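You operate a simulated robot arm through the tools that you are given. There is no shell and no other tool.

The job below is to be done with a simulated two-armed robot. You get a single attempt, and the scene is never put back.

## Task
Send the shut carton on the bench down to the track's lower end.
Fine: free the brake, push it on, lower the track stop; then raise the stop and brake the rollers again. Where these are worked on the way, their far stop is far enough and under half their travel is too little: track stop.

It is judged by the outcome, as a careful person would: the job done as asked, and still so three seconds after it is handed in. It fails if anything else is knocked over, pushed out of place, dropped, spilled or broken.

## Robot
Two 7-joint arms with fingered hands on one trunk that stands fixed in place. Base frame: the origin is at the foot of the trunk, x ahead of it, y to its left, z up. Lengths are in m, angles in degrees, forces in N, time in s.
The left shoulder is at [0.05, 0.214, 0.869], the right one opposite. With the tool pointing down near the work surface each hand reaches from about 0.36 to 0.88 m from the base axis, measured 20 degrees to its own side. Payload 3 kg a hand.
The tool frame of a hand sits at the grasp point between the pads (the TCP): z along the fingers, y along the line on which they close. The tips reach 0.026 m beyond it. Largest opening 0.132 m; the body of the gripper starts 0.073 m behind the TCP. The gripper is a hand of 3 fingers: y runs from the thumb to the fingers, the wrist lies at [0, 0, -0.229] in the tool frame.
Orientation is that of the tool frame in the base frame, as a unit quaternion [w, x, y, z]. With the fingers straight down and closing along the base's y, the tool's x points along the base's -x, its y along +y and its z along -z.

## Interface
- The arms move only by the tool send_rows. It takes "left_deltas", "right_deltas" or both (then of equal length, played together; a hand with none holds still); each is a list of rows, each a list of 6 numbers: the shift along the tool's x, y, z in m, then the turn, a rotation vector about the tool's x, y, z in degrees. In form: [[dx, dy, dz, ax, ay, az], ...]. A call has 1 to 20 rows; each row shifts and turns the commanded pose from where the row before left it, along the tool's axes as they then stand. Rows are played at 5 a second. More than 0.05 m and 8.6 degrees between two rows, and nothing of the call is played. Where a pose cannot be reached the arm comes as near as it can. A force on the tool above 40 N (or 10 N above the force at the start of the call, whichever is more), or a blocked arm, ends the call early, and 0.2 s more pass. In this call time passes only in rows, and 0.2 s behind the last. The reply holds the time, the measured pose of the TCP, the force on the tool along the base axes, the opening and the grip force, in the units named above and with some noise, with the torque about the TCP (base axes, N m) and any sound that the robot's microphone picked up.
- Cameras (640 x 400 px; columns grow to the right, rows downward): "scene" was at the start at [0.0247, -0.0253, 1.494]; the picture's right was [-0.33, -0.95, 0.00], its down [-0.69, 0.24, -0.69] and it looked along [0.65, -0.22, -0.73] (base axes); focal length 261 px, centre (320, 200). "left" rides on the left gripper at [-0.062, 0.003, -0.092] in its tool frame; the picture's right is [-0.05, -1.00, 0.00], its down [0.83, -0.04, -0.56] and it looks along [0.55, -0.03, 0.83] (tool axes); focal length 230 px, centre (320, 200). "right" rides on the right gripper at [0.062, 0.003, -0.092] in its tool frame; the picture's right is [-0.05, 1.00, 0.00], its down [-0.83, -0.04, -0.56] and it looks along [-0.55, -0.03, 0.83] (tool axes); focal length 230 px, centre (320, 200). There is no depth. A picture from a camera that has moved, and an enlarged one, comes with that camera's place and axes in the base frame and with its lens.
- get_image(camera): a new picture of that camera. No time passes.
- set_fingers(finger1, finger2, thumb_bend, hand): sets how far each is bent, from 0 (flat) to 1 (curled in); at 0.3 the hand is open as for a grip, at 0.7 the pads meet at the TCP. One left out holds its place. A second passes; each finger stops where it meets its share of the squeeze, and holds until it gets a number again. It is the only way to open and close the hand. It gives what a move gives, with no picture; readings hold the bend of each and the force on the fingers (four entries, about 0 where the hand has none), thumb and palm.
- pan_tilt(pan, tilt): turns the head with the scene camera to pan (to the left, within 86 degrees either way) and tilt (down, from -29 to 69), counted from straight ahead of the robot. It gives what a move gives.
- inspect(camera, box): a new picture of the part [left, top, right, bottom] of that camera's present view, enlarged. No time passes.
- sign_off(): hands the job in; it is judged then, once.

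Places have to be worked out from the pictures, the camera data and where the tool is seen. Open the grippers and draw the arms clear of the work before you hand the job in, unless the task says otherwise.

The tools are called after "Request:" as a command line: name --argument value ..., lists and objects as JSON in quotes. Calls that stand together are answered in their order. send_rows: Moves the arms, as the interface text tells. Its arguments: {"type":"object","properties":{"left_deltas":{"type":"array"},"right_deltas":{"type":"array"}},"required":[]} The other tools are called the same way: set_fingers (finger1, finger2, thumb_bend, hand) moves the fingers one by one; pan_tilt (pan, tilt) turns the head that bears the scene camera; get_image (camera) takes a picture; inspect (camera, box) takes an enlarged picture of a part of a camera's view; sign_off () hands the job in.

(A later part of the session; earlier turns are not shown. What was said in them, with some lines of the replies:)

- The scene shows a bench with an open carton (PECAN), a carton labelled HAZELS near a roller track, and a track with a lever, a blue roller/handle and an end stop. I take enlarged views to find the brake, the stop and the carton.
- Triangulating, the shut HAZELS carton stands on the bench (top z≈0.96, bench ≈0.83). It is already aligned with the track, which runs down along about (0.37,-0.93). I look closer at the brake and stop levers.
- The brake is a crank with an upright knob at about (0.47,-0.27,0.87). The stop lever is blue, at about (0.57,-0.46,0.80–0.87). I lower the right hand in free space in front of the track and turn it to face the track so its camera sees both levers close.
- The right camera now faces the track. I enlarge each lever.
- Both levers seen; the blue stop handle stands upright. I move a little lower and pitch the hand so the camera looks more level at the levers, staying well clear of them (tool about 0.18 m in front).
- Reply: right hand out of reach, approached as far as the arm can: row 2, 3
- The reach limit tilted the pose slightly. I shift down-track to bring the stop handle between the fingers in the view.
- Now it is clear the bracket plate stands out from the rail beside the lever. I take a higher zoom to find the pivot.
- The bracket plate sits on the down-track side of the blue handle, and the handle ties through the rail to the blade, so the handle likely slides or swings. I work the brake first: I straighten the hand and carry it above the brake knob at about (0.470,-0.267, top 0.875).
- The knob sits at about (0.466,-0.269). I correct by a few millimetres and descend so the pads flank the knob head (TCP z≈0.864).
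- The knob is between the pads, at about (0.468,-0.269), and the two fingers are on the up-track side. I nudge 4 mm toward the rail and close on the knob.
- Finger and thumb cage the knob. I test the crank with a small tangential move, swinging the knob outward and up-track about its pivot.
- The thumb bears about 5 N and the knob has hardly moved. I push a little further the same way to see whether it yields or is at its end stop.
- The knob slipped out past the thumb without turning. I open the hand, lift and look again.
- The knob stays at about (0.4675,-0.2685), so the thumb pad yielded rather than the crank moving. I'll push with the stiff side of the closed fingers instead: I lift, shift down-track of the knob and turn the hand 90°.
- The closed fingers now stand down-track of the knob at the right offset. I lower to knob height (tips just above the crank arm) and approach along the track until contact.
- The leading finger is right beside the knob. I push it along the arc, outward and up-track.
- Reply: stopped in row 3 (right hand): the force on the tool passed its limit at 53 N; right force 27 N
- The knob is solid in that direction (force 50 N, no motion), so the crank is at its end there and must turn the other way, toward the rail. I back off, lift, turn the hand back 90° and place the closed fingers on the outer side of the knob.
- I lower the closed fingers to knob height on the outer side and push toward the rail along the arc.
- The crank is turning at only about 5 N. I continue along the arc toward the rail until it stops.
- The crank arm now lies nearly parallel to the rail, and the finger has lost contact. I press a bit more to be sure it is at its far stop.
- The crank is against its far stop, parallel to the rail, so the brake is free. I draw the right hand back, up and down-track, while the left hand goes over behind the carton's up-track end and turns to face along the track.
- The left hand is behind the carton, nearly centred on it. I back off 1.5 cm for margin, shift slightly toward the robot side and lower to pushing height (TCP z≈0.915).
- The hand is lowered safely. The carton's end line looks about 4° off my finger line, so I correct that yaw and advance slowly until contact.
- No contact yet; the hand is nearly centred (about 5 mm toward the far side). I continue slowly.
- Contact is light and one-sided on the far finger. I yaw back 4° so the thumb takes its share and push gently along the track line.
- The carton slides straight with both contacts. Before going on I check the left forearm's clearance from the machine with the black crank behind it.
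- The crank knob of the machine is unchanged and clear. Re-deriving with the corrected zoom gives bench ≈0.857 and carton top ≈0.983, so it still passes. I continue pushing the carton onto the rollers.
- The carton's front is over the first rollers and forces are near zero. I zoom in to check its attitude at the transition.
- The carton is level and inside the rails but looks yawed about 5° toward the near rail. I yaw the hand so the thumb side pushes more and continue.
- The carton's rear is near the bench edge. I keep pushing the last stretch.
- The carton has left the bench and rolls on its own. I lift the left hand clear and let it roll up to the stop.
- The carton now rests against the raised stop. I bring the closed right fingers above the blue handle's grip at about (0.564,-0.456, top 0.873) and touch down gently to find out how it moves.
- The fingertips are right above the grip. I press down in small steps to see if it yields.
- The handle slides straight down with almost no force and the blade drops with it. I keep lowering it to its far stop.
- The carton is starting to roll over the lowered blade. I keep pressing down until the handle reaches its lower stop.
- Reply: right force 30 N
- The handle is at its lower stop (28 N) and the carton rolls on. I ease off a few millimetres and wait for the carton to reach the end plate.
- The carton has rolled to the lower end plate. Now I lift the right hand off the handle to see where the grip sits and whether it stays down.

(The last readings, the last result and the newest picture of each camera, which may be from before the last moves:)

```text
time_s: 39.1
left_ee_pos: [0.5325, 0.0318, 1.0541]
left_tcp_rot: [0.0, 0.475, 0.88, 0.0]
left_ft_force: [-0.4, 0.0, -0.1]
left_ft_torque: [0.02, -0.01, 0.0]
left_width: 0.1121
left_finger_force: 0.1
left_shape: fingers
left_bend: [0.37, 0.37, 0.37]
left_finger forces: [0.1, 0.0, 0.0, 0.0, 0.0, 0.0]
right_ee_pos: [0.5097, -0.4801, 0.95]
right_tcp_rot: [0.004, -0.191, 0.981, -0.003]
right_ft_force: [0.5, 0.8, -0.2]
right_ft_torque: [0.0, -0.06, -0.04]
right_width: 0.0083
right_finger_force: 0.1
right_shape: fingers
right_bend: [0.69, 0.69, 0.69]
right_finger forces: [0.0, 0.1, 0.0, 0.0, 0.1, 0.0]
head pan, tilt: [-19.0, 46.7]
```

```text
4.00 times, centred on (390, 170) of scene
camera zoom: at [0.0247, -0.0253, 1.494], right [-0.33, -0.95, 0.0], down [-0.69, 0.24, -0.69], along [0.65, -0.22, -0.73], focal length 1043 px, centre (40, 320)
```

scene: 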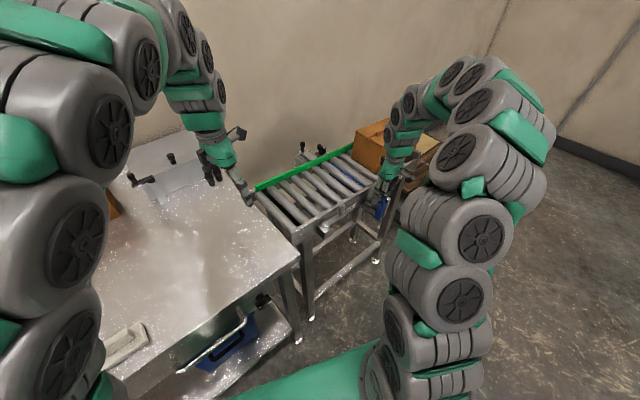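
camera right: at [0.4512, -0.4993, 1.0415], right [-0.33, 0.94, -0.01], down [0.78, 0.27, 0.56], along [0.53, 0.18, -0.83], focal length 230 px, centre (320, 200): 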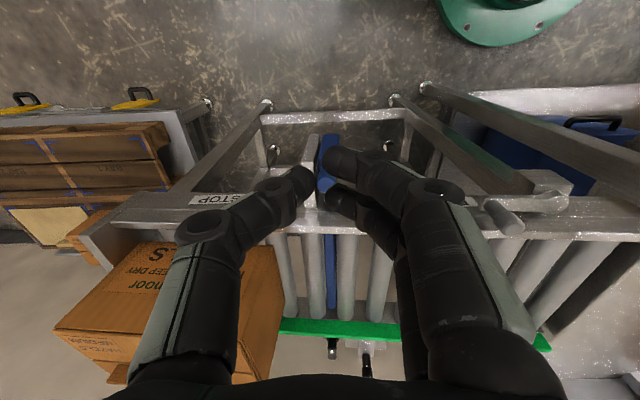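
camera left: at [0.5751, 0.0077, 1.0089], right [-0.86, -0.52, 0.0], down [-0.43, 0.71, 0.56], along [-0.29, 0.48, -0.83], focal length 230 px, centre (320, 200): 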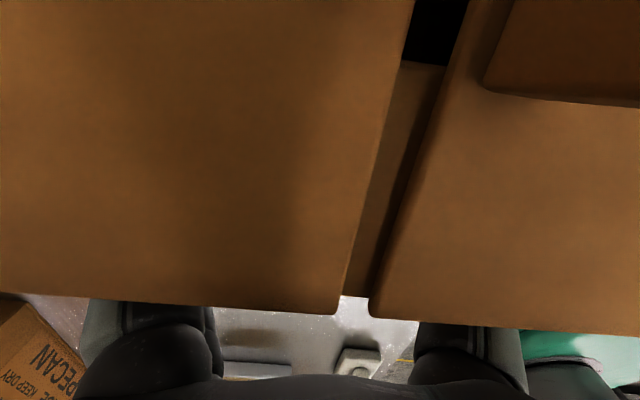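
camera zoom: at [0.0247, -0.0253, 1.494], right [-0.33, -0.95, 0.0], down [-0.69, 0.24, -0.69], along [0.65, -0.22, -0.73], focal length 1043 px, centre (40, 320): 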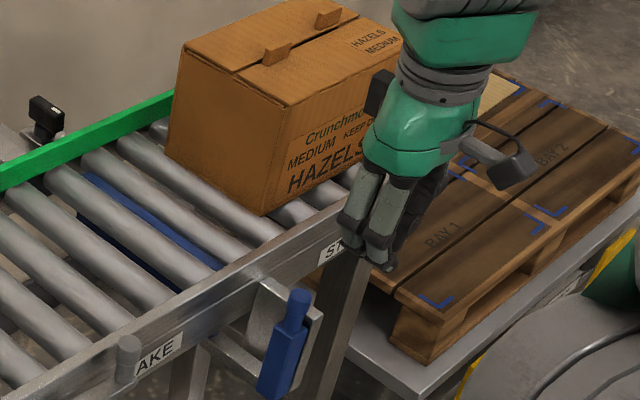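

The handle stays down; its grip top is at about z=0.841, just above the bracket plate (≈0.812), and the blade is below the rollers. I open the fingers moderately, move over the grip and descend around it.

Request:
set_fingers --hand "right" --finger1 0.5 --finger2 0.5 --thumb_bend 0.5

Request:
send_rows --right_deltas '[[-0.03, 0.0015, 0, 0, 0, 0], [-0.0297, 0.0015, 0, 0, 0, 0], [0, 0, 0.03, 0, 0, 0], [0, 0, 0.03, 0, 0, 0]]'

Request:
get_image --camera "right"

Request:
inspect --camera "scene" --box '[350, 140, 450, 220]'

```text
time_s: 40.1
left_ee_pos: [0.5322, 0.0313, 1.054]
left_tcp_rot: [0.001, 0.475, 0.88, 0.0]
left_ft_force: [0.0, -0.1, 0.2]
left_ft_torque: [-0.02, -0.01, 0.02]
left_width: 0.112
left_finger_force: 0.0
left_shape: fingers
left_bend: [0.37, 0.37, 0.37]
left_finger forces: [0.1, 0.0, 0.0, 0.1, 0.0, 0.0]
right_ee_pos: [0.5095, -0.4803, 0.9501]
right_tcp_rot: [0.004, -0.191, 0.982, -0.003]
right_ft_force: [-0.3, -0.3, 0.1]
right_ft_torque: [0.0, 0.0, 0.02]
right_width: 0.0673
right_finger_force: 0.0
right_shape: fingers
right_bend: [0.5, 0.5, 0.5]
right_finger forces: [0.0, 0.1, 0.0, 0.0, 0.0, 0.0]
head pan, tilt: [-19.0, 46.7]
```

```text
time_s: 41.1
left_ee_pos: [0.5327, 0.032, 1.0551]
left_tcp_rot: [0.0, 0.474, 0.88, 0.001]
left_ft_force: [0.6, -0.3, 0.0]
left_ft_torque: [0.01, 0.0, 0.0]
left_width: 0.1122
left_finger_force: 0.0
left_shape: fingers
left_bend: [0.37, 0.37, 0.37]
left_finger forces: [0.0, 0.0, 0.0, 0.0, 0.0, 0.0]
right_ee_pos: [0.5614, -0.4537, 0.8892]
right_tcp_rot: [0.004, -0.19, 0.982, -0.002]
right_ft_force: [0.4, 1.4, 0.4]
right_ft_torque: [0.03, 0.0, 0.01]
right_width: 0.0675
right_finger_force: 0.0
right_shape: fingers
right_bend: [0.5, 0.5, 0.5]
right_finger forces: [0.0, 0.1, 0.1, 0.1, 0.0, 0.0]
head pan, tilt: [-19.0, 46.7]
```

```text
taken
camera right: at [0.504, -0.4747, 0.9824], right [-0.33, 0.95, -0.01], down [0.78, 0.27, 0.56], along [0.53, 0.18, -0.83], focal length 230 px, centre (320, 200)
```

right: 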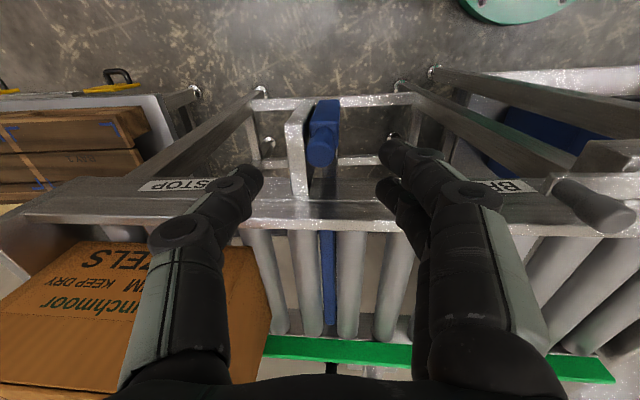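

```text
5.00 times, centred on (400, 180) of scene
camera zoom: at [0.0248, -0.0253, 1.494], right [-0.33, -0.95, 0.0], down [-0.69, 0.24, -0.69], along [0.65, -0.22, -0.73], focal length 1304 px, centre (-80, 300)
```

zoom: 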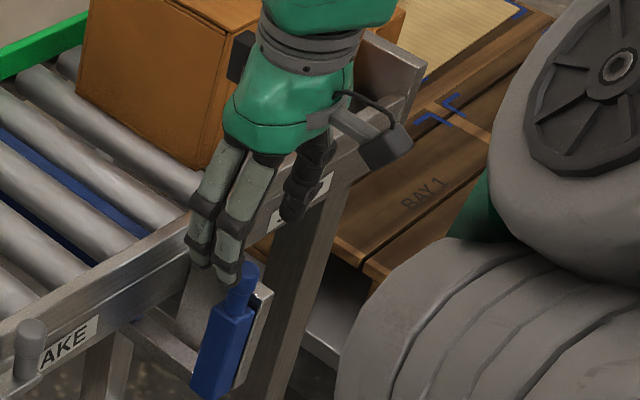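

The grip sits centred between thumb and fingers. I descend 4 cm around it and close.

Request:
send_rows --right_deltas '[[0.002, 0, 0.02, 0, 0, 0], [0.001, 0, 0.02, 0, 0, 0]]'

Request:
get_image --camera "right"

```text
time_s: 41.8
left_ee_pos: [0.5325, 0.0317, 1.0538]
left_tcp_rot: [0.0, 0.476, 0.88, 0.0]
left_ft_force: [-0.6, -0.6, -0.9]
left_ft_torque: [-0.01, 0.01, 0.0]
left_width: 0.1122
left_finger_force: 0.0
left_shape: fingers
left_bend: [0.37, 0.37, 0.37]
left_finger forces: [0.0, 0.0, 0.0, 0.1, 0.0, 0.1]
right_ee_pos: [0.5599, -0.4555, 0.8509]
right_tcp_rot: [0.003, -0.19, 0.982, -0.002]
right_ft_force: [0.8, -0.1, 0.2]
right_ft_torque: [0.01, 0.0, -0.01]
right_width: 0.0672
right_finger_force: 0.1
right_shape: fingers
right_bend: [0.5, 0.5, 0.5]
right_finger forces: [0.1, 0.0, 0.1, 0.0, 0.0, 0.0]
head pan, tilt: [-19.0, 46.7]
```

```text
taken
camera right: at [0.5023, -0.4755, 0.9431], right [-0.33, 0.95, -0.01], down [0.78, 0.27, 0.56], along [0.53, 0.18, -0.83], focal length 230 px, centre (320, 200)
```

right: 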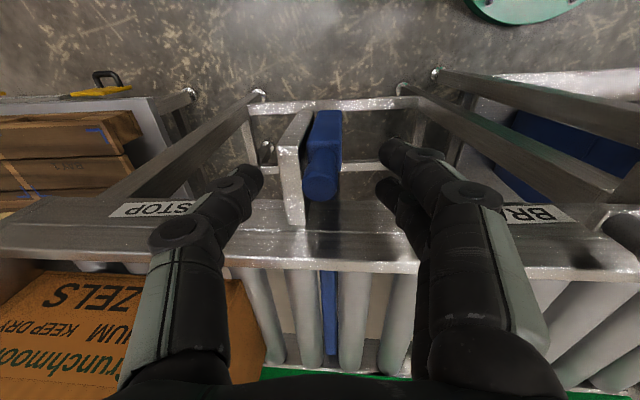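

The grip is aligned with the TCP. I close the fingers on it.

Request:
send_rows --right_deltas '[[0, 0, 0.004, 0, 0, 0]]'

Request:
set_fingers --hand "right" --finger1 0.7 --finger2 0.7 --thumb_bend 0.7

Request:
get_image --camera "right"

```text
time_s: 42.1
left_ee_pos: [0.5327, 0.0318, 1.0559]
left_tcp_rot: [-0.001, 0.477, 0.879, 0.0]
left_ft_force: [0.2, 0.5, -0.4]
left_ft_torque: [0.0, 0.0, -0.02]
left_width: 0.1121
left_finger_force: 0.1
left_shape: fingers
left_bend: [0.37, 0.37, 0.37]
left_finger forces: [0.0, 0.1, 0.0, 0.0, 0.0, 0.0]
right_ee_pos: [0.561, -0.4557, 0.849]
right_tcp_rot: [0.004, -0.191, 0.982, -0.003]
right_ft_force: [0.1, -0.3, -0.3]
right_ft_torque: [0.01, 0.0, -0.04]
right_width: 0.0673
right_finger_force: 0.0
right_shape: fingers
right_bend: [0.5, 0.5, 0.5]
right_finger forces: [0.0, 0.0, 0.1, 0.0, 0.1, 0.0]
head pan, tilt: [-19.0, 46.7]
```

```text
time_s: 43.1
left_ee_pos: [0.5324, 0.0316, 1.056]
left_tcp_rot: [0.0, 0.475, 0.88, 0.0]
left_ft_force: [0.4, 0.7, 0.1]
left_ft_torque: [0.01, -0.01, 0.0]
left_width: 0.1121
left_finger_force: 0.1
left_shape: fingers
left_bend: [0.37, 0.37, 0.37]
left_finger forces: [0.1, 0.0, 0.0, 0.1, 0.0, 0.0]
right_ee_pos: [0.5609, -0.4564, 0.8486]
right_tcp_rot: [0.004, -0.191, 0.982, -0.003]
right_ft_force: [-0.8, -1.7, -1.5]
right_ft_torque: [-0.04, -0.05, 0.0]
right_width: 0.0137
right_finger_force: 4.9
right_shape: fingers
right_bend: [0.68, 0.67, 0.67]
right_finger forces: [1.1, 2.4, 0.0, 0.1, 5.8, 0.0]
head pan, tilt: [-19.0, 46.7]
```

```text
taken
camera right: at [0.5027, -0.4757, 0.9401], right [-0.33, 0.95, -0.01], down [0.78, 0.27, 0.56], along [0.53, 0.18, -0.83], focal length 230 px, centre (320, 200)
```

right: 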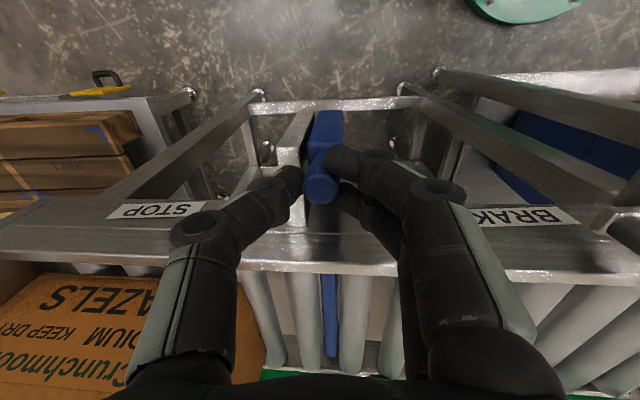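

All three fingers grip it (5.8 N). I raise the handle in small steps.

Request:
send_rows --right_deltas '[[0, 0, -0.008, 0, 0, 0], [0, 0, -0.008, 0, 0, 0]]'

Request:
inspect --camera "scene" --box '[350, 140, 450, 220]'

Request:
get_image --camera "right"

```text
time_s: 43.8
left_ee_pos: [0.5337, 0.032, 1.0549]
left_tcp_rot: [0.0, 0.475, 0.88, 0.001]
left_ft_force: [0.4, -0.2, 0.4]
left_ft_torque: [-0.02, 0.0, 0.02]
left_width: 0.112
left_finger_force: 0.1
left_shape: fingers
left_bend: [0.37, 0.37, 0.37]
left_finger forces: [0.0, 0.1, 0.0, 0.0, 0.0, 0.1]
right_ee_pos: [0.5618, -0.4576, 0.8637]
right_tcp_rot: [0.005, -0.191, 0.982, -0.002]
right_ft_force: [0.5, -4.2, -2.2]
right_ft_torque: [-0.04, 0.0, -0.02]
right_width: 0.0137
right_finger_force: 4.5
right_shape: fingers
right_bend: [0.69, 0.67, 0.67]
right_finger forces: [0.9, 1.8, 0.0, 0.0, 6.9, 0.0]
head pan, tilt: [-19.0, 46.7]
```

```text
5.00 times, centred on (400, 180) of scene
camera zoom: at [0.0248, -0.0254, 1.494], right [-0.33, -0.95, 0.0], down [-0.69, 0.24, -0.69], along [0.65, -0.22, -0.73], focal length 1304 px, centre (-80, 300)
```

zoom: 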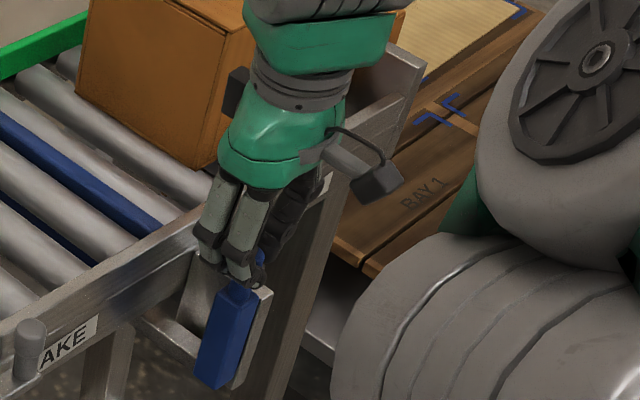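

```text
taken
camera right: at [0.5027, -0.4759, 0.9551], right [-0.33, 0.95, -0.01], down [0.78, 0.27, 0.56], along [0.53, 0.18, -0.83], focal length 230 px, centre (320, 200)
```

right: 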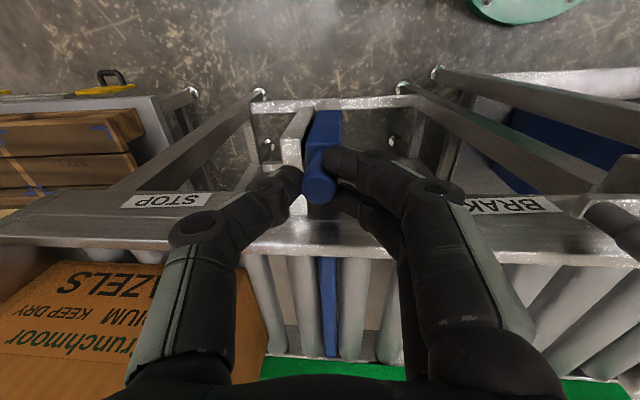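

The blade is rising with the handle and the carton is clear of it. I raise it the rest of the way until it meets the top stop.

Request:
send_rows --right_deltas '[[0, 0, -0.008, 0, 0, 0], [0, 0, -0.008, 0, 0, 0], [0, 0, -0.006, 0, 0, 0]]'

Request:
inspect --camera "scene" --box '[350, 140, 450, 220]'

Request:
get_image --camera "right"

```text
time_s: 44.5
left_ee_pos: [0.5325, 0.0312, 1.0556]
left_tcp_rot: [-0.001, 0.475, 0.88, -0.001]
left_ft_force: [1.1, 0.1, 0.4]
left_ft_torque: [0.01, 0.02, -0.03]
left_width: 0.1117
left_finger_force: 0.0
left_shape: fingers
left_bend: [0.37, 0.37, 0.37]
left_finger forces: [0.0, 0.0, 0.0, 0.0, 0.0, 0.0]
right_ee_pos: [0.5599, -0.4566, 0.8858]
right_tcp_rot: [0.004, -0.19, 0.982, -0.002]
right_ft_force: [5.9, -6.3, 0.9]
right_ft_torque: [-0.14, -0.13, 0.03]
right_width: 0.0144
right_finger_force: 5.0
right_shape: fingers
right_bend: [0.7, 0.68, 0.67]
right_finger forces: [0.0, 1.7, 0.0, 0.1, 8.6, 0.0]
head pan, tilt: [-19.0, 46.7]
```

```text
5.00 times, centred on (400, 180) of scene
camera zoom: at [0.0249, -0.0254, 1.494], right [-0.33, -0.95, 0.0], down [-0.69, 0.24, -0.69], along [0.65, -0.22, -0.73], focal length 1304 px, centre (-80, 300)
```

zoom: 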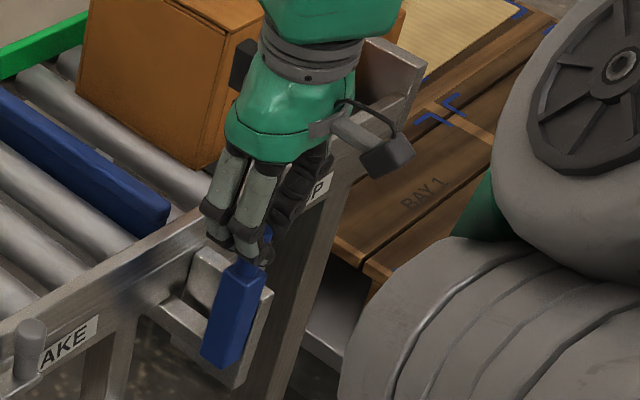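

```text
taken
camera right: at [0.5017, -0.4759, 0.9772], right [-0.33, 0.95, -0.01], down [0.78, 0.27, 0.56], along [0.53, 0.18, -0.83], focal length 230 px, centre (320, 200)
```

right: 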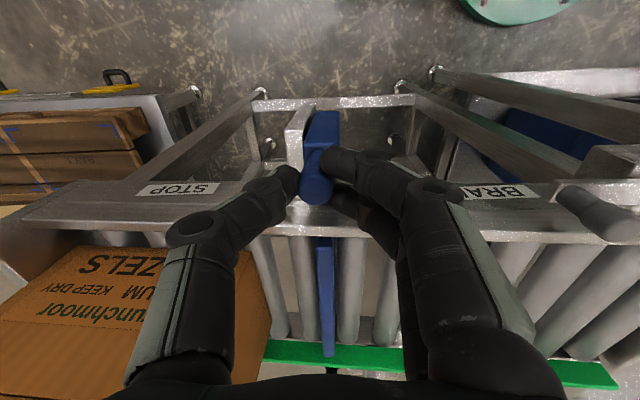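

The handle is back near its starting height. I pull a little more to seat it against the top stop.

Request:
send_rows --right_deltas '[[0, 0, -0.004, 0, 0, 0], [0, 0, -0.004, 0, 0, 0]]'

Request:
inspect --camera "scene" --box '[350, 140, 450, 220]'

Request:
get_image --camera "right"

```text
time_s: 45.1
left_ee_pos: [0.5309, 0.031, 1.0549]
left_tcp_rot: [0.0, 0.476, 0.879, 0.0]
left_ft_force: [-0.3, -0.2, -0.4]
left_ft_torque: [0.0, 0.02, -0.01]
left_width: 0.1122
left_finger_force: 0.1
left_shape: fingers
left_bend: [0.37, 0.37, 0.37]
left_finger forces: [0.0, 0.1, 0.1, 0.0, 0.1, 0.0]
right_ee_pos: [0.5596, -0.4561, 0.894]
right_tcp_rot: [0.004, -0.19, 0.982, -0.002]
right_ft_force: [2.2, -6.5, -7.2]
right_ft_torque: [-0.06, -0.01, -0.04]
right_width: 0.0152
right_finger_force: 4.1
right_shape: fingers
right_bend: [0.7, 0.68, 0.66]
right_finger forces: [0.1, 0.9, 0.1, 0.0, 7.4, 0.1]
head pan, tilt: [-19.0, 46.7]
```

```text
5.00 times, centred on (400, 180) of scene
camera zoom: at [0.0248, -0.0254, 1.494], right [-0.33, -0.95, 0.0], down [-0.69, 0.24, -0.69], along [0.65, -0.22, -0.73], focal length 1304 px, centre (-80, 300)
```

zoom: 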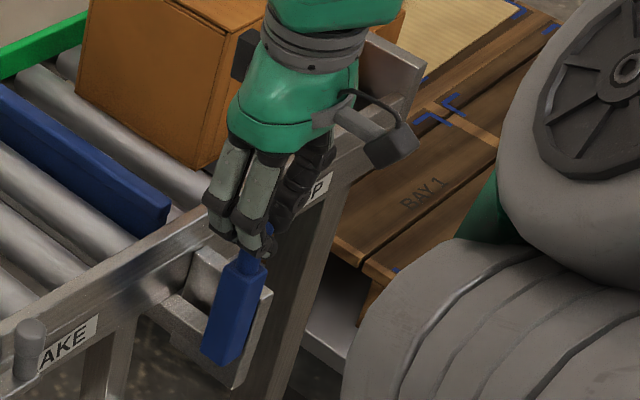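

```text
taken
camera right: at [0.5006, -0.4757, 0.9854], right [-0.33, 0.95, -0.01], down [0.78, 0.27, 0.56], along [0.53, 0.18, -0.83], focal length 230 px, centre (320, 200)
```

right: 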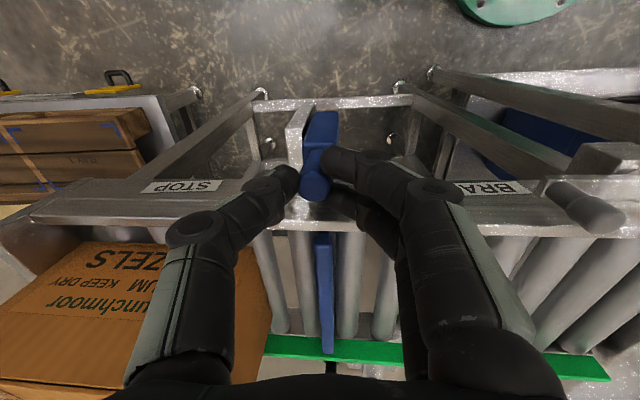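

The handle no longer rises (7 N), so it is at the top stop and the blade is fully up. I open the fingers and lift off.

Request:
set_fingers --hand "right" --finger1 0.5 --finger2 0.5 --thumb_bend 0.5

Request:
send_rows --right_deltas '[[0, 0, -0.025, 0, 0, 0], [0, 0, -0.025, 0, 0, 0], [0.02, 0, -0.01, 0, 0, 0]]'

Request:
inspect --camera "scene" --box '[330, 120, 450, 220]'

Request:
get_image --camera "right"

```text
time_s: 46.1
left_ee_pos: [0.532, 0.032, 1.0545]
left_tcp_rot: [0.0, 0.476, 0.879, 0.0]
left_ft_force: [-0.6, 0.0, -0.8]
left_ft_torque: [0.0, 0.02, 0.01]
left_width: 0.1122
left_finger_force: 0.0
left_shape: fingers
left_bend: [0.37, 0.37, 0.37]
left_finger forces: [0.1, 0.0, 0.1, 0.1, 0.1, 0.0]
right_ee_pos: [0.5595, -0.457, 0.8932]
right_tcp_rot: [0.005, -0.191, 0.982, -0.003]
right_ft_force: [0.4, 0.7, 0.3]
right_ft_torque: [-0.01, -0.02, 0.01]
right_width: 0.0671
right_finger_force: 0.1
right_shape: fingers
right_bend: [0.5, 0.5, 0.5]
right_finger forces: [0.0, 0.0, 0.0, 0.0, 0.1, 0.0]
head pan, tilt: [-19.0, 46.7]
```

```text
time_s: 47.0
left_ee_pos: [0.5343, 0.0318, 1.0559]
left_tcp_rot: [0.0, 0.476, 0.88, 0.0]
left_ft_force: [-0.3, -0.2, -0.2]
left_ft_torque: [0.01, -0.03, 0.02]
left_width: 0.112
left_finger_force: 0.1
left_shape: fingers
left_bend: [0.37, 0.37, 0.37]
left_finger forces: [0.1, 0.0, 0.0, 0.1, 0.0, 0.0]
right_ee_pos: [0.5423, -0.4642, 0.9543]
right_tcp_rot: [0.004, -0.191, 0.982, -0.003]
right_ft_force: [-0.4, 0.1, -0.1]
right_ft_torque: [0.01, -0.06, 0.01]
right_width: 0.0673
right_finger_force: 0.1
right_shape: fingers
right_bend: [0.5, 0.5, 0.5]
right_finger forces: [0.0, 0.0, 0.0, 0.1, 0.0, 0.1]
head pan, tilt: [-19.0, 46.7]
```

```text
4.00 times, centred on (390, 170) of scene
camera zoom: at [0.0247, -0.0253, 1.494], right [-0.33, -0.95, 0.0], down [-0.69, 0.24, -0.69], along [0.65, -0.22, -0.73], focal length 1043 px, centre (40, 320)
```

zoom: 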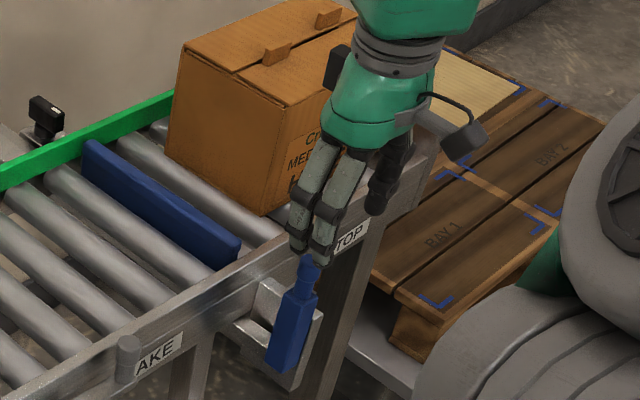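

```text
taken
camera right: at [0.4837, -0.483, 1.0462], right [-0.33, 0.95, -0.01], down [0.78, 0.27, 0.56], along [0.53, 0.18, -0.83], focal length 230 px, centre (320, 200)
```

right: 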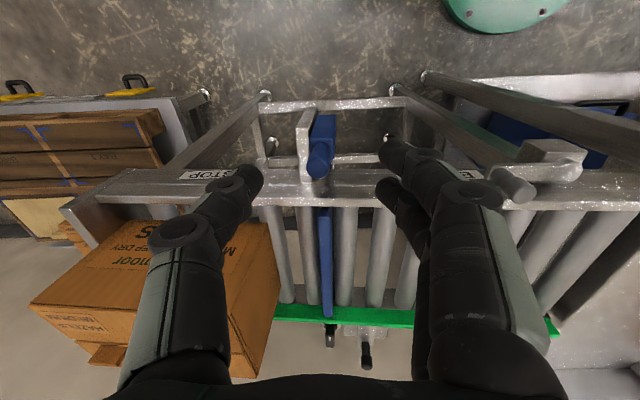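

The handle grip is back at z≈0.877 and the blade is fully up behind the carton, which rests at the end plate. Now for the brake: I close the fingers and move above the rail on the inner side of the crank knob.

Request:
set_fingers --hand "right" --finger1 0.69 --finger2 0.69 --thumb_bend 0.69

Request:
send_rows --right_deltas '[[0, 0.044, 0, 0, 0, 0], [0, 0.044, 0, 0, 0, 0], [-0.03, 0.044, 0, 0, 0, 0], [-0.037, 0.042, 0, 0, 0, 0], [-0.036, 0, 0, 0, 0, 0]]'

Request:
get_image --camera "right"

Request:
inspect --camera "scene" --box '[280, 150, 400, 250]'

```text
time_s: 48.0
left_ee_pos: [0.533, 0.0307, 1.0546]
left_tcp_rot: [-0.001, 0.476, 0.879, 0.0]
left_ft_force: [-0.6, -0.3, 0.1]
left_ft_torque: [-0.01, 0.0, 0.04]
left_width: 0.1119
left_finger_force: 0.1
left_shape: fingers
left_bend: [0.37, 0.37, 0.37]
left_finger forces: [0.1, 0.0, 0.1, 0.0, 0.0, 0.0]
right_ee_pos: [0.542, -0.4636, 0.9537]
right_tcp_rot: [0.005, -0.191, 0.982, -0.002]
right_ft_force: [0.3, -1.4, -0.3]
right_ft_torque: [0.01, 0.0, 0.01]
right_width: 0.0084
right_finger_force: 0.0
right_shape: fingers
right_bend: [0.69, 0.69, 0.69]
right_finger forces: [0.0, 0.0, 0.0, 0.0, 0.0, 0.0]
head pan, tilt: [-19.0, 46.7]
```

```text
refused: row 3 steps farther than a row can; nothing moved
```

```text
taken
camera right: at [0.4839, -0.4831, 1.0459], right [-0.33, 0.95, -0.01], down [0.78, 0.27, 0.56], along [0.53, 0.18, -0.83], focal length 230 px, centre (320, 200)
```

right: 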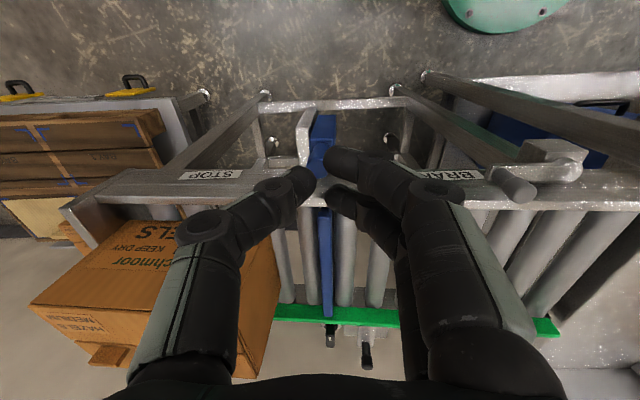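

```text
4.00 times, centred on (340, 200) of scene
camera zoom: at [0.0247, -0.0253, 1.494], right [-0.33, -0.95, 0.0], down [-0.69, 0.24, -0.69], along [0.65, -0.22, -0.73], focal length 1043 px, centre (240, 200)
```

zoom: 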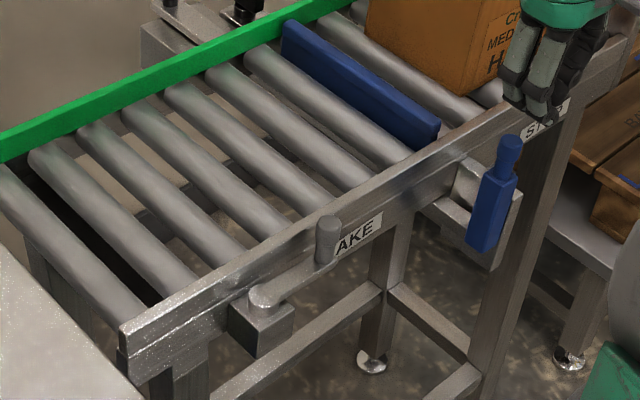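

The step was too large, so nothing moved. I resend it in smaller steps; the knob top is at about (0.53,-0.275).

Request:
send_rows --right_deltas '[[0, 0.043, 0, 0, 0, 0], [0, 0.043, 0, 0, 0, 0], [-0.02, 0.043, 0, 0, 0, 0], [-0.022, 0.042, 0, 0, 0, 0], [-0.032, 0, 0, 0, 0, 0], [-0.0305, 0, 0, 0, 0, 0]]'

Request:
get_image --camera "right"

Request:
inspect --camera "scene" --box '[280, 150, 400, 250]'

```text
time_s: 49.4
left_ee_pos: [0.5332, 0.0307, 1.0546]
left_tcp_rot: [0.0, 0.476, 0.88, 0.0]
left_ft_force: [0.0, 0.1, -0.7]
left_ft_torque: [0.01, 0.01, 0.01]
left_width: 0.1119
left_finger_force: 0.0
left_shape: fingers
left_bend: [0.37, 0.37, 0.37]
left_finger forces: [0.0, 0.1, 0.0, 0.1, 0.1, 0.1]
right_ee_pos: [0.5754, -0.2673, 0.9543]
right_tcp_rot: [0.004, -0.191, 0.982, -0.003]
right_ft_force: [0.4, -0.1, 0.0]
right_ft_torque: [0.03, 0.04, 0.0]
right_width: 0.0086
right_finger_force: 0.0
right_shape: fingers
right_bend: [0.69, 0.69, 0.69]
right_finger forces: [0.1, 0.0, 0.0, 0.0, 0.1, 0.0]
head pan, tilt: [-19.0, 46.7]
```

```text
taken
camera right: at [0.5171, -0.2856, 1.0451], right [-0.33, 0.95, -0.01], down [0.78, 0.27, 0.56], along [0.53, 0.18, -0.83], focal length 230 px, centre (320, 200)
```

right: 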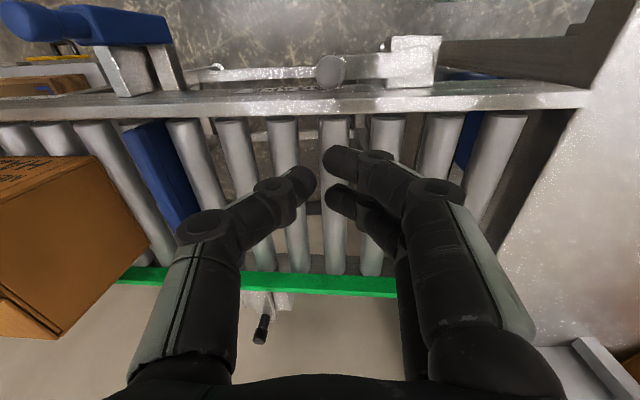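

```text
4.00 times, centred on (340, 200) of scene
camera zoom: at [0.0248, -0.0253, 1.494], right [-0.33, -0.95, 0.0], down [-0.69, 0.24, -0.69], along [0.65, -0.22, -0.73], focal length 1043 px, centre (240, 200)
```

zoom: 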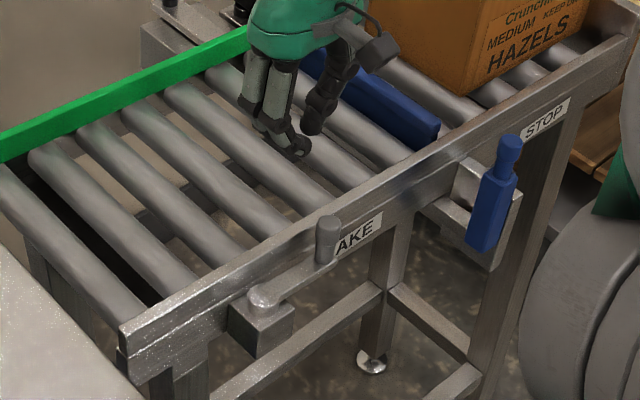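

Knob at about u=0.453, w=0.387, confirmed by this view; the rail edge is just inside of it. I lower until the tips are a few millimetres above the rail top, still overlapping the knob head, and pull the knob outward.

Request:
send_rows --right_deltas '[[0, 0, 0.034, 0, 0, 0], [0, 0, 0.033, 0, 0, 0], [0.006, 0, 0, 0, 0, 0], [0.006, 0, 0, 0, 0, 0]]'

Request:
get_image --camera "right"

Request:
inspect --camera "scene" --box '[300, 170, 380, 230]'

```text
time_s: 50.4
left_ee_pos: [0.5337, 0.0317, 1.0554]
left_tcp_rot: [0.001, 0.476, 0.879, 0.0]
left_ft_force: [-0.8, 0.6, 0.4]
left_ft_torque: [-0.04, -0.01, 0.02]
left_width: 0.1121
left_finger_force: 0.1
left_shape: fingers
left_bend: [0.37, 0.37, 0.37]
left_finger forces: [0.0, 0.0, 0.1, 0.1, 0.0, 0.0]
right_ee_pos: [0.5641, -0.2707, 0.8874]
right_tcp_rot: [0.005, -0.191, 0.982, -0.002]
right_ft_force: [0.6, -0.5, 0.7]
right_ft_torque: [-0.03, 0.03, 0.0]
right_width: 0.0088
right_finger_force: 0.2
right_shape: fingers
right_bend: [0.69, 0.69, 0.69]
right_finger forces: [0.0, 0.0, 0.0, 0.0, 0.0, 0.0]
head pan, tilt: [-19.0, 46.7]
```

```text
taken
camera right: at [0.5055, -0.2892, 0.978], right [-0.33, 0.95, -0.01], down [0.78, 0.27, 0.56], along [0.53, 0.18, -0.83], focal length 230 px, centre (320, 200)
```

right: 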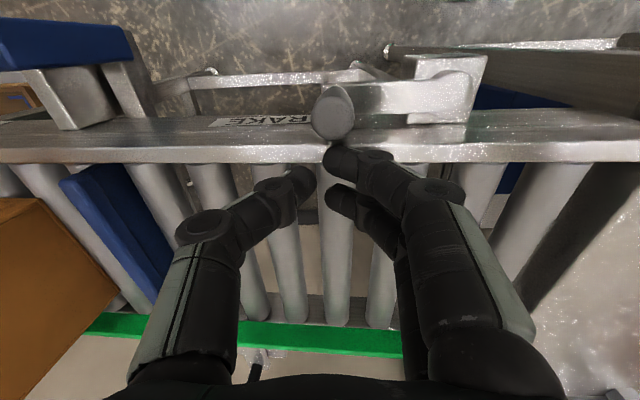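

```text
6.67 times, centred on (340, 200) of scene
camera zoom: at [0.0247, -0.0253, 1.494], right [-0.33, -0.95, 0.0], down [-0.69, 0.24, -0.69], along [0.65, -0.22, -0.73], focal length 1739 px, centre (187, 200)
```

zoom: 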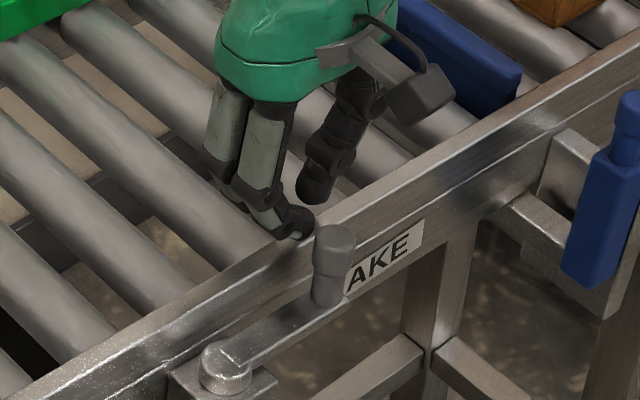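

The leading fingertip is just over the rail beside the knob. I pull the knob outward along its arc.

Request:
send_rows --right_deltas '[[0, -0.004, 0, 0, 0, 0], [0.007, 0, 0, 0, 0, 0], [0.01, 0.001, 0, 0, 0, 0], [0.01, 0.003, 0, 0, 0, 0]]'

Request:
get_image --camera "right"

Request:
inspect --camera "scene" --box '[300, 170, 380, 230]'

```text
time_s: 51.4
left_ee_pos: [0.5325, 0.0318, 1.0546]
left_tcp_rot: [0.0, 0.475, 0.88, 0.0]
left_ft_force: [-0.5, 0.5, -0.5]
left_ft_torque: [-0.01, -0.02, 0.05]
left_width: 0.1121
left_finger_force: 0.1
left_shape: fingers
left_bend: [0.37, 0.37, 0.37]
left_finger forces: [0.0, 0.1, 0.0, 0.0, 0.1, 0.0]
right_ee_pos: [0.5393, -0.2798, 0.8866]
right_tcp_rot: [0.004, -0.191, 0.982, -0.003]
right_ft_force: [0.9, 0.1, -0.4]
right_ft_torque: [0.01, -0.04, 0.01]
right_width: 0.0075
right_finger_force: 0.2
right_shape: fingers
right_bend: [0.7, 0.69, 0.69]
right_finger forces: [0.4, 0.0, 0.0, 0.0, 0.0, 0.0]
head pan, tilt: [-19.0, 46.7]
```

```text
taken
camera right: at [0.48, -0.2996, 0.9779], right [-0.33, 0.95, -0.01], down [0.78, 0.27, 0.56], along [0.53, 0.18, -0.83], focal length 230 px, centre (320, 200)
```

right: 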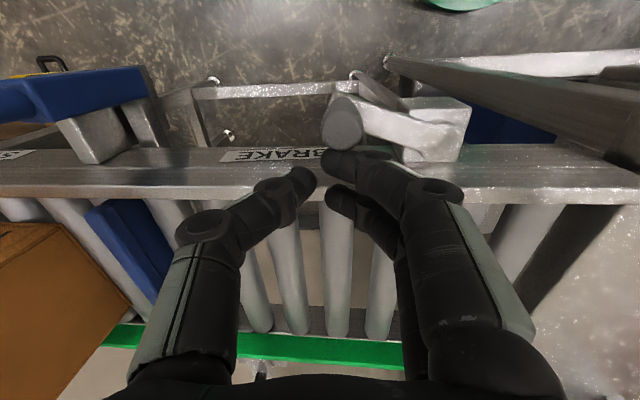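

```text
6.67 times, centred on (340, 200) of scene
camera zoom: at [0.0247, -0.0253, 1.494], right [-0.33, -0.95, 0.0], down [-0.69, 0.24, -0.69], along [0.65, -0.22, -0.73], focal length 1739 px, centre (187, 200)
```

zoom: 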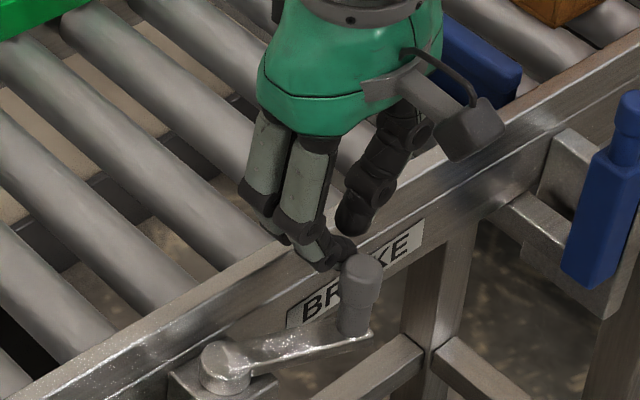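

The crank is swinging outward smoothly. I follow the arc until it meets its stop in the braked position.

Request:
send_rows --right_deltas '[[0.0104, 0.0045, 0, 0, 0, 0], [0.0095, 0.0062, 0, 0, 0, 0], [0.009, 0.0085, 0, 0, 0, 0]]'

Request:
get_image --camera "right"

Request:
inspect --camera "scene" --box '[300, 170, 380, 230]'

```text
time_s: 52.1
left_ee_pos: [0.5323, 0.0315, 1.0556]
left_tcp_rot: [0.0, 0.476, 0.879, 0.0]
left_ft_force: [0.3, 0.5, -0.7]
left_ft_torque: [0.03, -0.01, 0.01]
left_width: 0.1119
left_finger_force: 0.1
left_shape: fingers
left_bend: [0.37, 0.37, 0.37]
left_finger forces: [0.1, 0.0, 0.0, 0.0, 0.1, 0.0]
right_ee_pos: [0.505, -0.2742, 0.8864]
right_tcp_rot: [0.004, -0.19, 0.982, -0.003]
right_ft_force: [0.5, 0.2, -0.7]
right_ft_torque: [0.0, 0.0, 0.02]
right_width: 0.0079
right_finger_force: 0.0
right_shape: fingers
right_bend: [0.69, 0.69, 0.69]
right_finger forces: [0.0, 0.0, 0.0, 0.0, 0.0, 0.0]
head pan, tilt: [-19.0, 46.7]
```

```text
taken
camera right: at [0.4465, -0.292, 0.9777], right [-0.33, 0.95, -0.01], down [0.78, 0.27, 0.56], along [0.53, 0.18, -0.83], focal length 230 px, centre (320, 200)
```

right: 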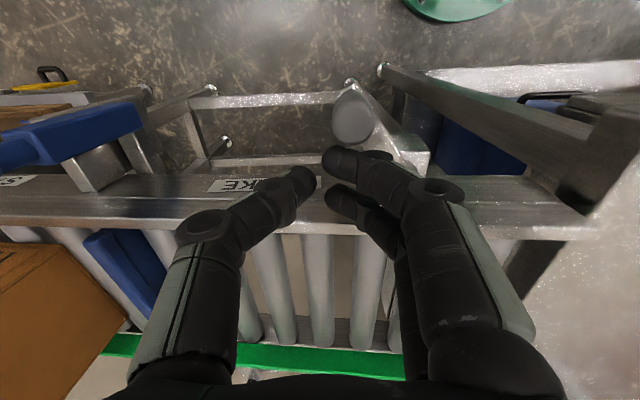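

```text
6.67 times, centred on (340, 200) of scene
camera zoom: at [0.0247, -0.0253, 1.494], right [-0.33, -0.95, 0.0], down [-0.69, 0.24, -0.69], along [0.65, -0.22, -0.73], focal length 1739 px, centre (187, 200)
```

zoom: 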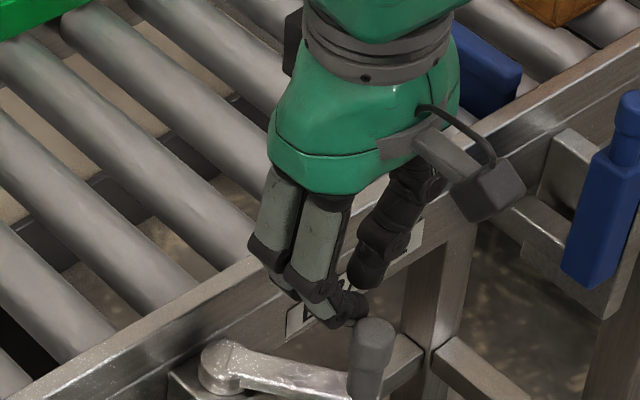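

The knob is back at about its original place (0.467,-0.270). I press gently a bit more to seat it against the braked stop.

Request:
send_rows --right_deltas '[[0.005, 0.004, 0, 0, 0, 0], [0.005, 0.004, 0, 0, 0, 0], [0.003, 0.003, 0, 0, 0, 0]]'

Request:
get_image --camera "right"

```text
time_s: 52.9
left_ee_pos: [0.5332, 0.0316, 1.0548]
left_tcp_rot: [0.001, 0.475, 0.88, 0.0]
left_ft_force: [0.1, 1.2, -1.0]
left_ft_torque: [0.02, -0.02, -0.01]
left_width: 0.112
left_finger_force: 0.2
left_shape: fingers
left_bend: [0.37, 0.37, 0.37]
left_finger forces: [0.1, 0.0, 0.0, 0.0, 0.1, 0.0]
right_ee_pos: [0.496, -0.2673, 0.886]
right_tcp_rot: [0.01, -0.191, 0.982, -0.002]
right_ft_force: [21.4, 4.8, -5.0]
right_ft_torque: [0.09, -0.45, -0.13]
right_width: 0.0051
right_finger_force: 10.3
right_shape: fingers
right_bend: [0.69, 0.69, 0.69]
right_finger forces: [21.2, 0.1, 0.0, 0.0, 0.0, 0.0]
head pan, tilt: [-19.0, 46.7]
stopped in row 3 (right hand): the force on the tool passed its limit at 46 N (the readings are from after the stop); the commanded pose is now the measured one
```

```text
taken
camera right: at [0.436, -0.2866, 0.9772], right [-0.33, 0.95, -0.01], down [0.77, 0.27, 0.57], along [0.54, 0.18, -0.82], focal length 230 px, centre (320, 200)
```

right: 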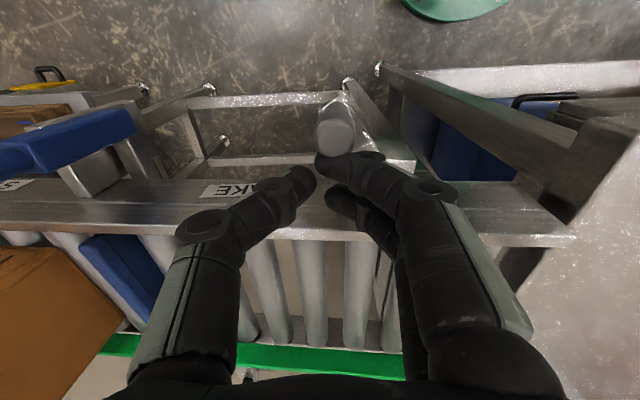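

The crank is firmly on its braked stop. I back off a little, lift straight up, then withdraw both arms and open the hands.

Request:
send_rows --right_deltas '[[-0.008, 0, 0, 0, 0, 0], [0, 0, -0.035, 0, 0, 0], [0, 0, -0.04, 0, 0, 0], [0, 0, -0.04, 0, 0, 0], [0.03, 0, -0.04, 0, 0, 0], [0.03, 0, -0.03, 0, 0, 0], [0.03, 0, -0.02, 0, 0, 0]]' --left_deltas '[[0, 0, -0.02, 0, 0, 0], [0, 0, -0.02, 0, 0, 0], [0, 0, -0.02, 0, 0, 0], [0, 0, -0.02, 0, 0, 0], [0.02, 0, -0.02, 0, 0, 0], [0.02, 0, 0, 0, 0, 0], [0.02, 0, 0, 0, 0, 0]]'

Request:
set_fingers --hand "right" --finger1 0.3 --finger2 0.3 --thumb_bend 0.3

Request:
set_fingers --hand "left" --finger1 0.3 --finger2 0.3 --thumb_bend 0.3

Request:
get_image --camera "scene"

Request:
inspect --camera "scene" --box '[260, 100, 460, 240]'

Request:
get_image --camera "right"

```text
time_s: 54.5
left_ee_pos: [0.4983, 0.0822, 1.1549]
left_tcp_rot: [-0.001, 0.474, 0.88, 0.0]
left_ft_force: [0.1, -0.4, -0.1]
left_ft_torque: [-0.03, -0.03, -0.03]
left_width: 0.1118
left_finger_force: 0.1
left_shape: fingers
left_bend: [0.37, 0.37, 0.37]
left_finger forces: [0.1, 0.0, 0.1, 0.0, 0.0, 0.0]
right_ee_pos: [0.4115, -0.2996, 1.0903]
right_tcp_rot: [0.009, -0.192, 0.981, -0.001]
right_ft_force: [-0.3, -1.1, -0.1]
right_ft_torque: [-0.02, 0.0, 0.01]
right_width: 0.0081
right_finger_force: 0.0
right_shape: fingers
right_bend: [0.69, 0.69, 0.69]
right_finger forces: [0.1, 0.0, 0.0, 0.0, 0.1, 0.0]
head pan, tilt: [-19.0, 46.7]
```

```text
time_s: 55.5
left_ee_pos: [0.4985, 0.082, 1.1552]
left_tcp_rot: [0.0, 0.476, 0.88, 0.001]
left_ft_force: [0.7, -0.2, -0.9]
left_ft_torque: [0.02, 0.02, 0.01]
left_width: 0.1121
left_finger_force: 0.1
left_shape: fingers
left_bend: [0.37, 0.37, 0.37]
left_finger forces: [0.0, 0.1, 0.0, 0.0, 0.1, 0.0]
right_ee_pos: [0.4122, -0.2995, 1.0894]
right_tcp_rot: [0.008, -0.191, 0.982, -0.003]
right_ft_force: [-0.3, -0.1, 0.0]
right_ft_torque: [-0.01, -0.01, -0.02]
right_width: 0.134
right_finger_force: 0.1
right_shape: fingers
right_bend: [0.3, 0.3, 0.3]
right_finger forces: [0.1, 0.0, 0.1, 0.0, 0.0, 0.0]
head pan, tilt: [-19.0, 46.7]
```

```text
time_s: 56.5
left_ee_pos: [0.4977, 0.0816, 1.1557]
left_tcp_rot: [-0.001, 0.475, 0.88, -0.001]
left_ft_force: [0.4, -0.1, 0.4]
left_ft_torque: [-0.01, 0.01, -0.01]
left_width: 0.1337
left_finger_force: 0.0
left_shape: fingers
left_bend: [0.3, 0.3, 0.3]
left_finger forces: [0.0, 0.2, 0.0, 0.0, 0.0, 0.1]
right_ee_pos: [0.4122, -0.2995, 1.0894]
right_tcp_rot: [0.008, -0.191, 0.982, -0.003]
right_ft_force: [0.7, -0.3, -0.1]
right_ft_torque: [0.01, 0.0, 0.01]
right_width: 0.1341
right_finger_force: 0.1
right_shape: fingers
right_bend: [0.3, 0.3, 0.3]
right_finger forces: [0.1, 0.0, 0.0, 0.1, 0.0, 0.0]
head pan, tilt: [-19.0, 46.7]
```

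```text
taken
```

scene: 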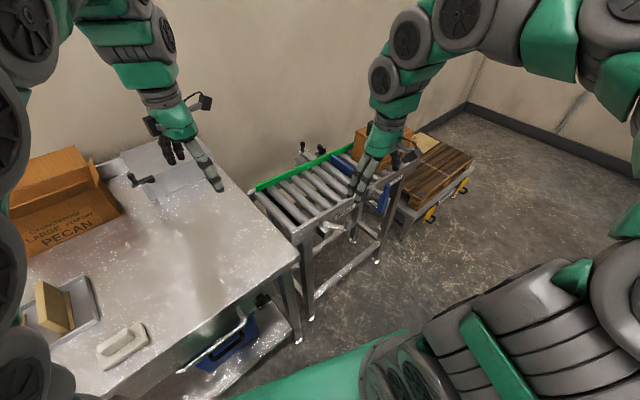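

```text
2.86 times, centred on (360, 170) of scene
camera zoom: at [0.0248, -0.0253, 1.494], right [-0.33, -0.95, 0.0], down [-0.69, 0.24, -0.69], along [0.65, -0.22, -0.73], focal length 745 px, centre (206, 286)
```

zoom: 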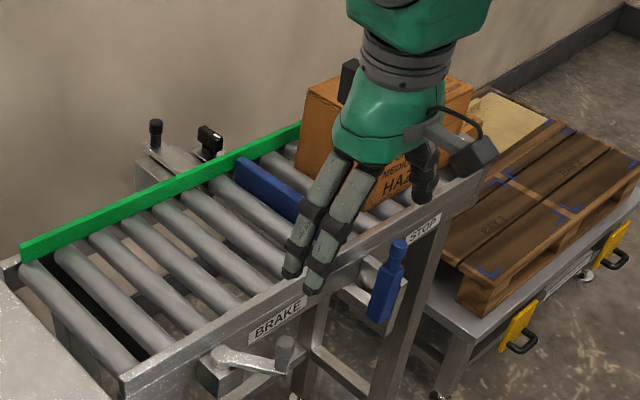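

```text
taken
camera right: at [0.3528, -0.3191, 1.1806], right [-0.33, 0.95, -0.01], down [0.78, 0.27, 0.57], along [0.54, 0.18, -0.82], focal length 230 px, centre (320, 200)
```

right: 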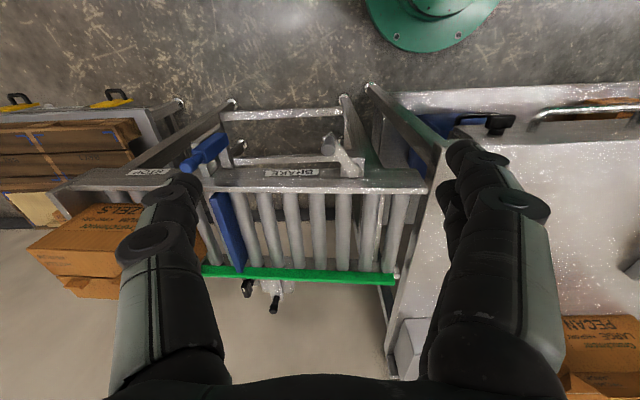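

Stop is up, brake crank is back in its original position. I pull the right hand further away to check the carton's seat at the end plate.

Request:
send_rows --right_deltas '[[0, 0.04, -0.02, 0, 0, 0], [0, 0.03, -0.02, 0, 0, 0], [0, 0, -0.03, 0, 0, 0], [0, 0, -0.03, 0, 0, 0]]'

Request:
inspect --camera "scene" --box '[300, 90, 460, 220]'

Request:
get_image --camera "scene"

```text
time_s: 57.5
left_ee_pos: [0.4982, 0.0812, 1.155]
left_tcp_rot: [0.001, 0.475, 0.88, 0.001]
left_ft_force: [0.0, 0.3, -0.7]
left_ft_torque: [0.02, -0.02, 0.0]
left_width: 0.1339
left_finger_force: 0.1
left_shape: fingers
left_bend: [0.3, 0.3, 0.3]
left_finger forces: [0.1, 0.0, 0.1, 0.0, 0.1, 0.0]
right_ee_pos: [0.3858, -0.2331, 1.1881]
right_tcp_rot: [0.009, -0.19, 0.982, -0.003]
right_ft_force: [0.2, 0.1, 0.0]
right_ft_torque: [0.03, -0.03, 0.0]
right_width: 0.1343
right_finger_force: 0.1
right_shape: fingers
right_bend: [0.3, 0.3, 0.3]
right_finger forces: [0.0, 0.0, 0.0, 0.0, 0.0, 0.0]
head pan, tilt: [-19.0, 46.7]
```

```text
3.08 times, centred on (380, 155) of scene
camera zoom: at [0.0247, -0.0253, 1.494], right [-0.33, -0.95, 0.0], down [-0.69, 0.24, -0.69], along [0.65, -0.22, -0.73], focal length 802 px, centre (135, 338)
```

zoom: 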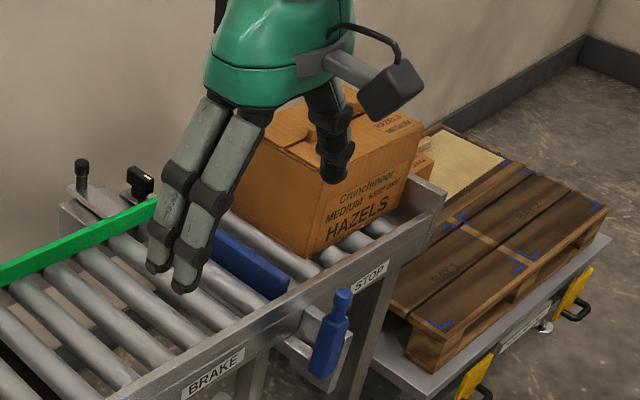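

```text
taken
```

scene: 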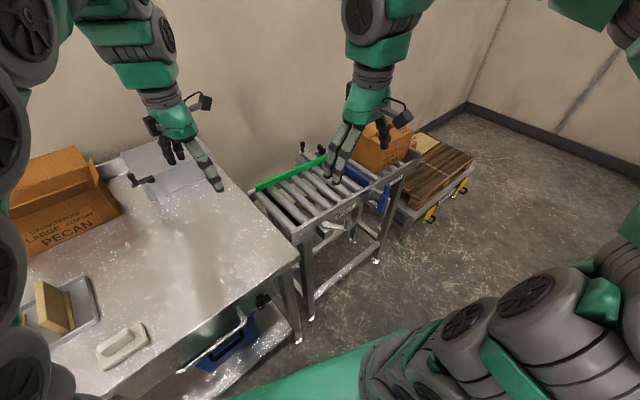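

The carton rests at the lower end against the end plate, the stop is raised behind it, and the brake is back in its braked position. Nothing else has been disturbed and both hands are open and clear, so I hand in the job.

Request:
sign_off

```text
The job is handed in.
```

The shut HAZELS carton is at the track's lower end, resting against the end plate, and the job is handed in.

- **Brake:** I turned the crank to its far stop to free the rollers. At the end I turned it back until it was hard against the stop it started from.
- **Carton:** I pushed it off the bench onto the rollers with the left hand. It rolled to the raised stop, then on to the end plate once the stop was down.
- **Track stop:** I pressed the handle down to its lower stop. Once the carton had passed, I pulled it back up to its top stop, and the blade is up again.

My first tries at the brake pushed the wrong way, against its end stop. The arm's force limit cut in at about 53 N, and again at about 46 N when I reseated the crank. I saw no damage, and the crank turned freely afterwards.

In the last pictures nothing else had moved or been knocked over. Both hands are open and clear of the track and bench.
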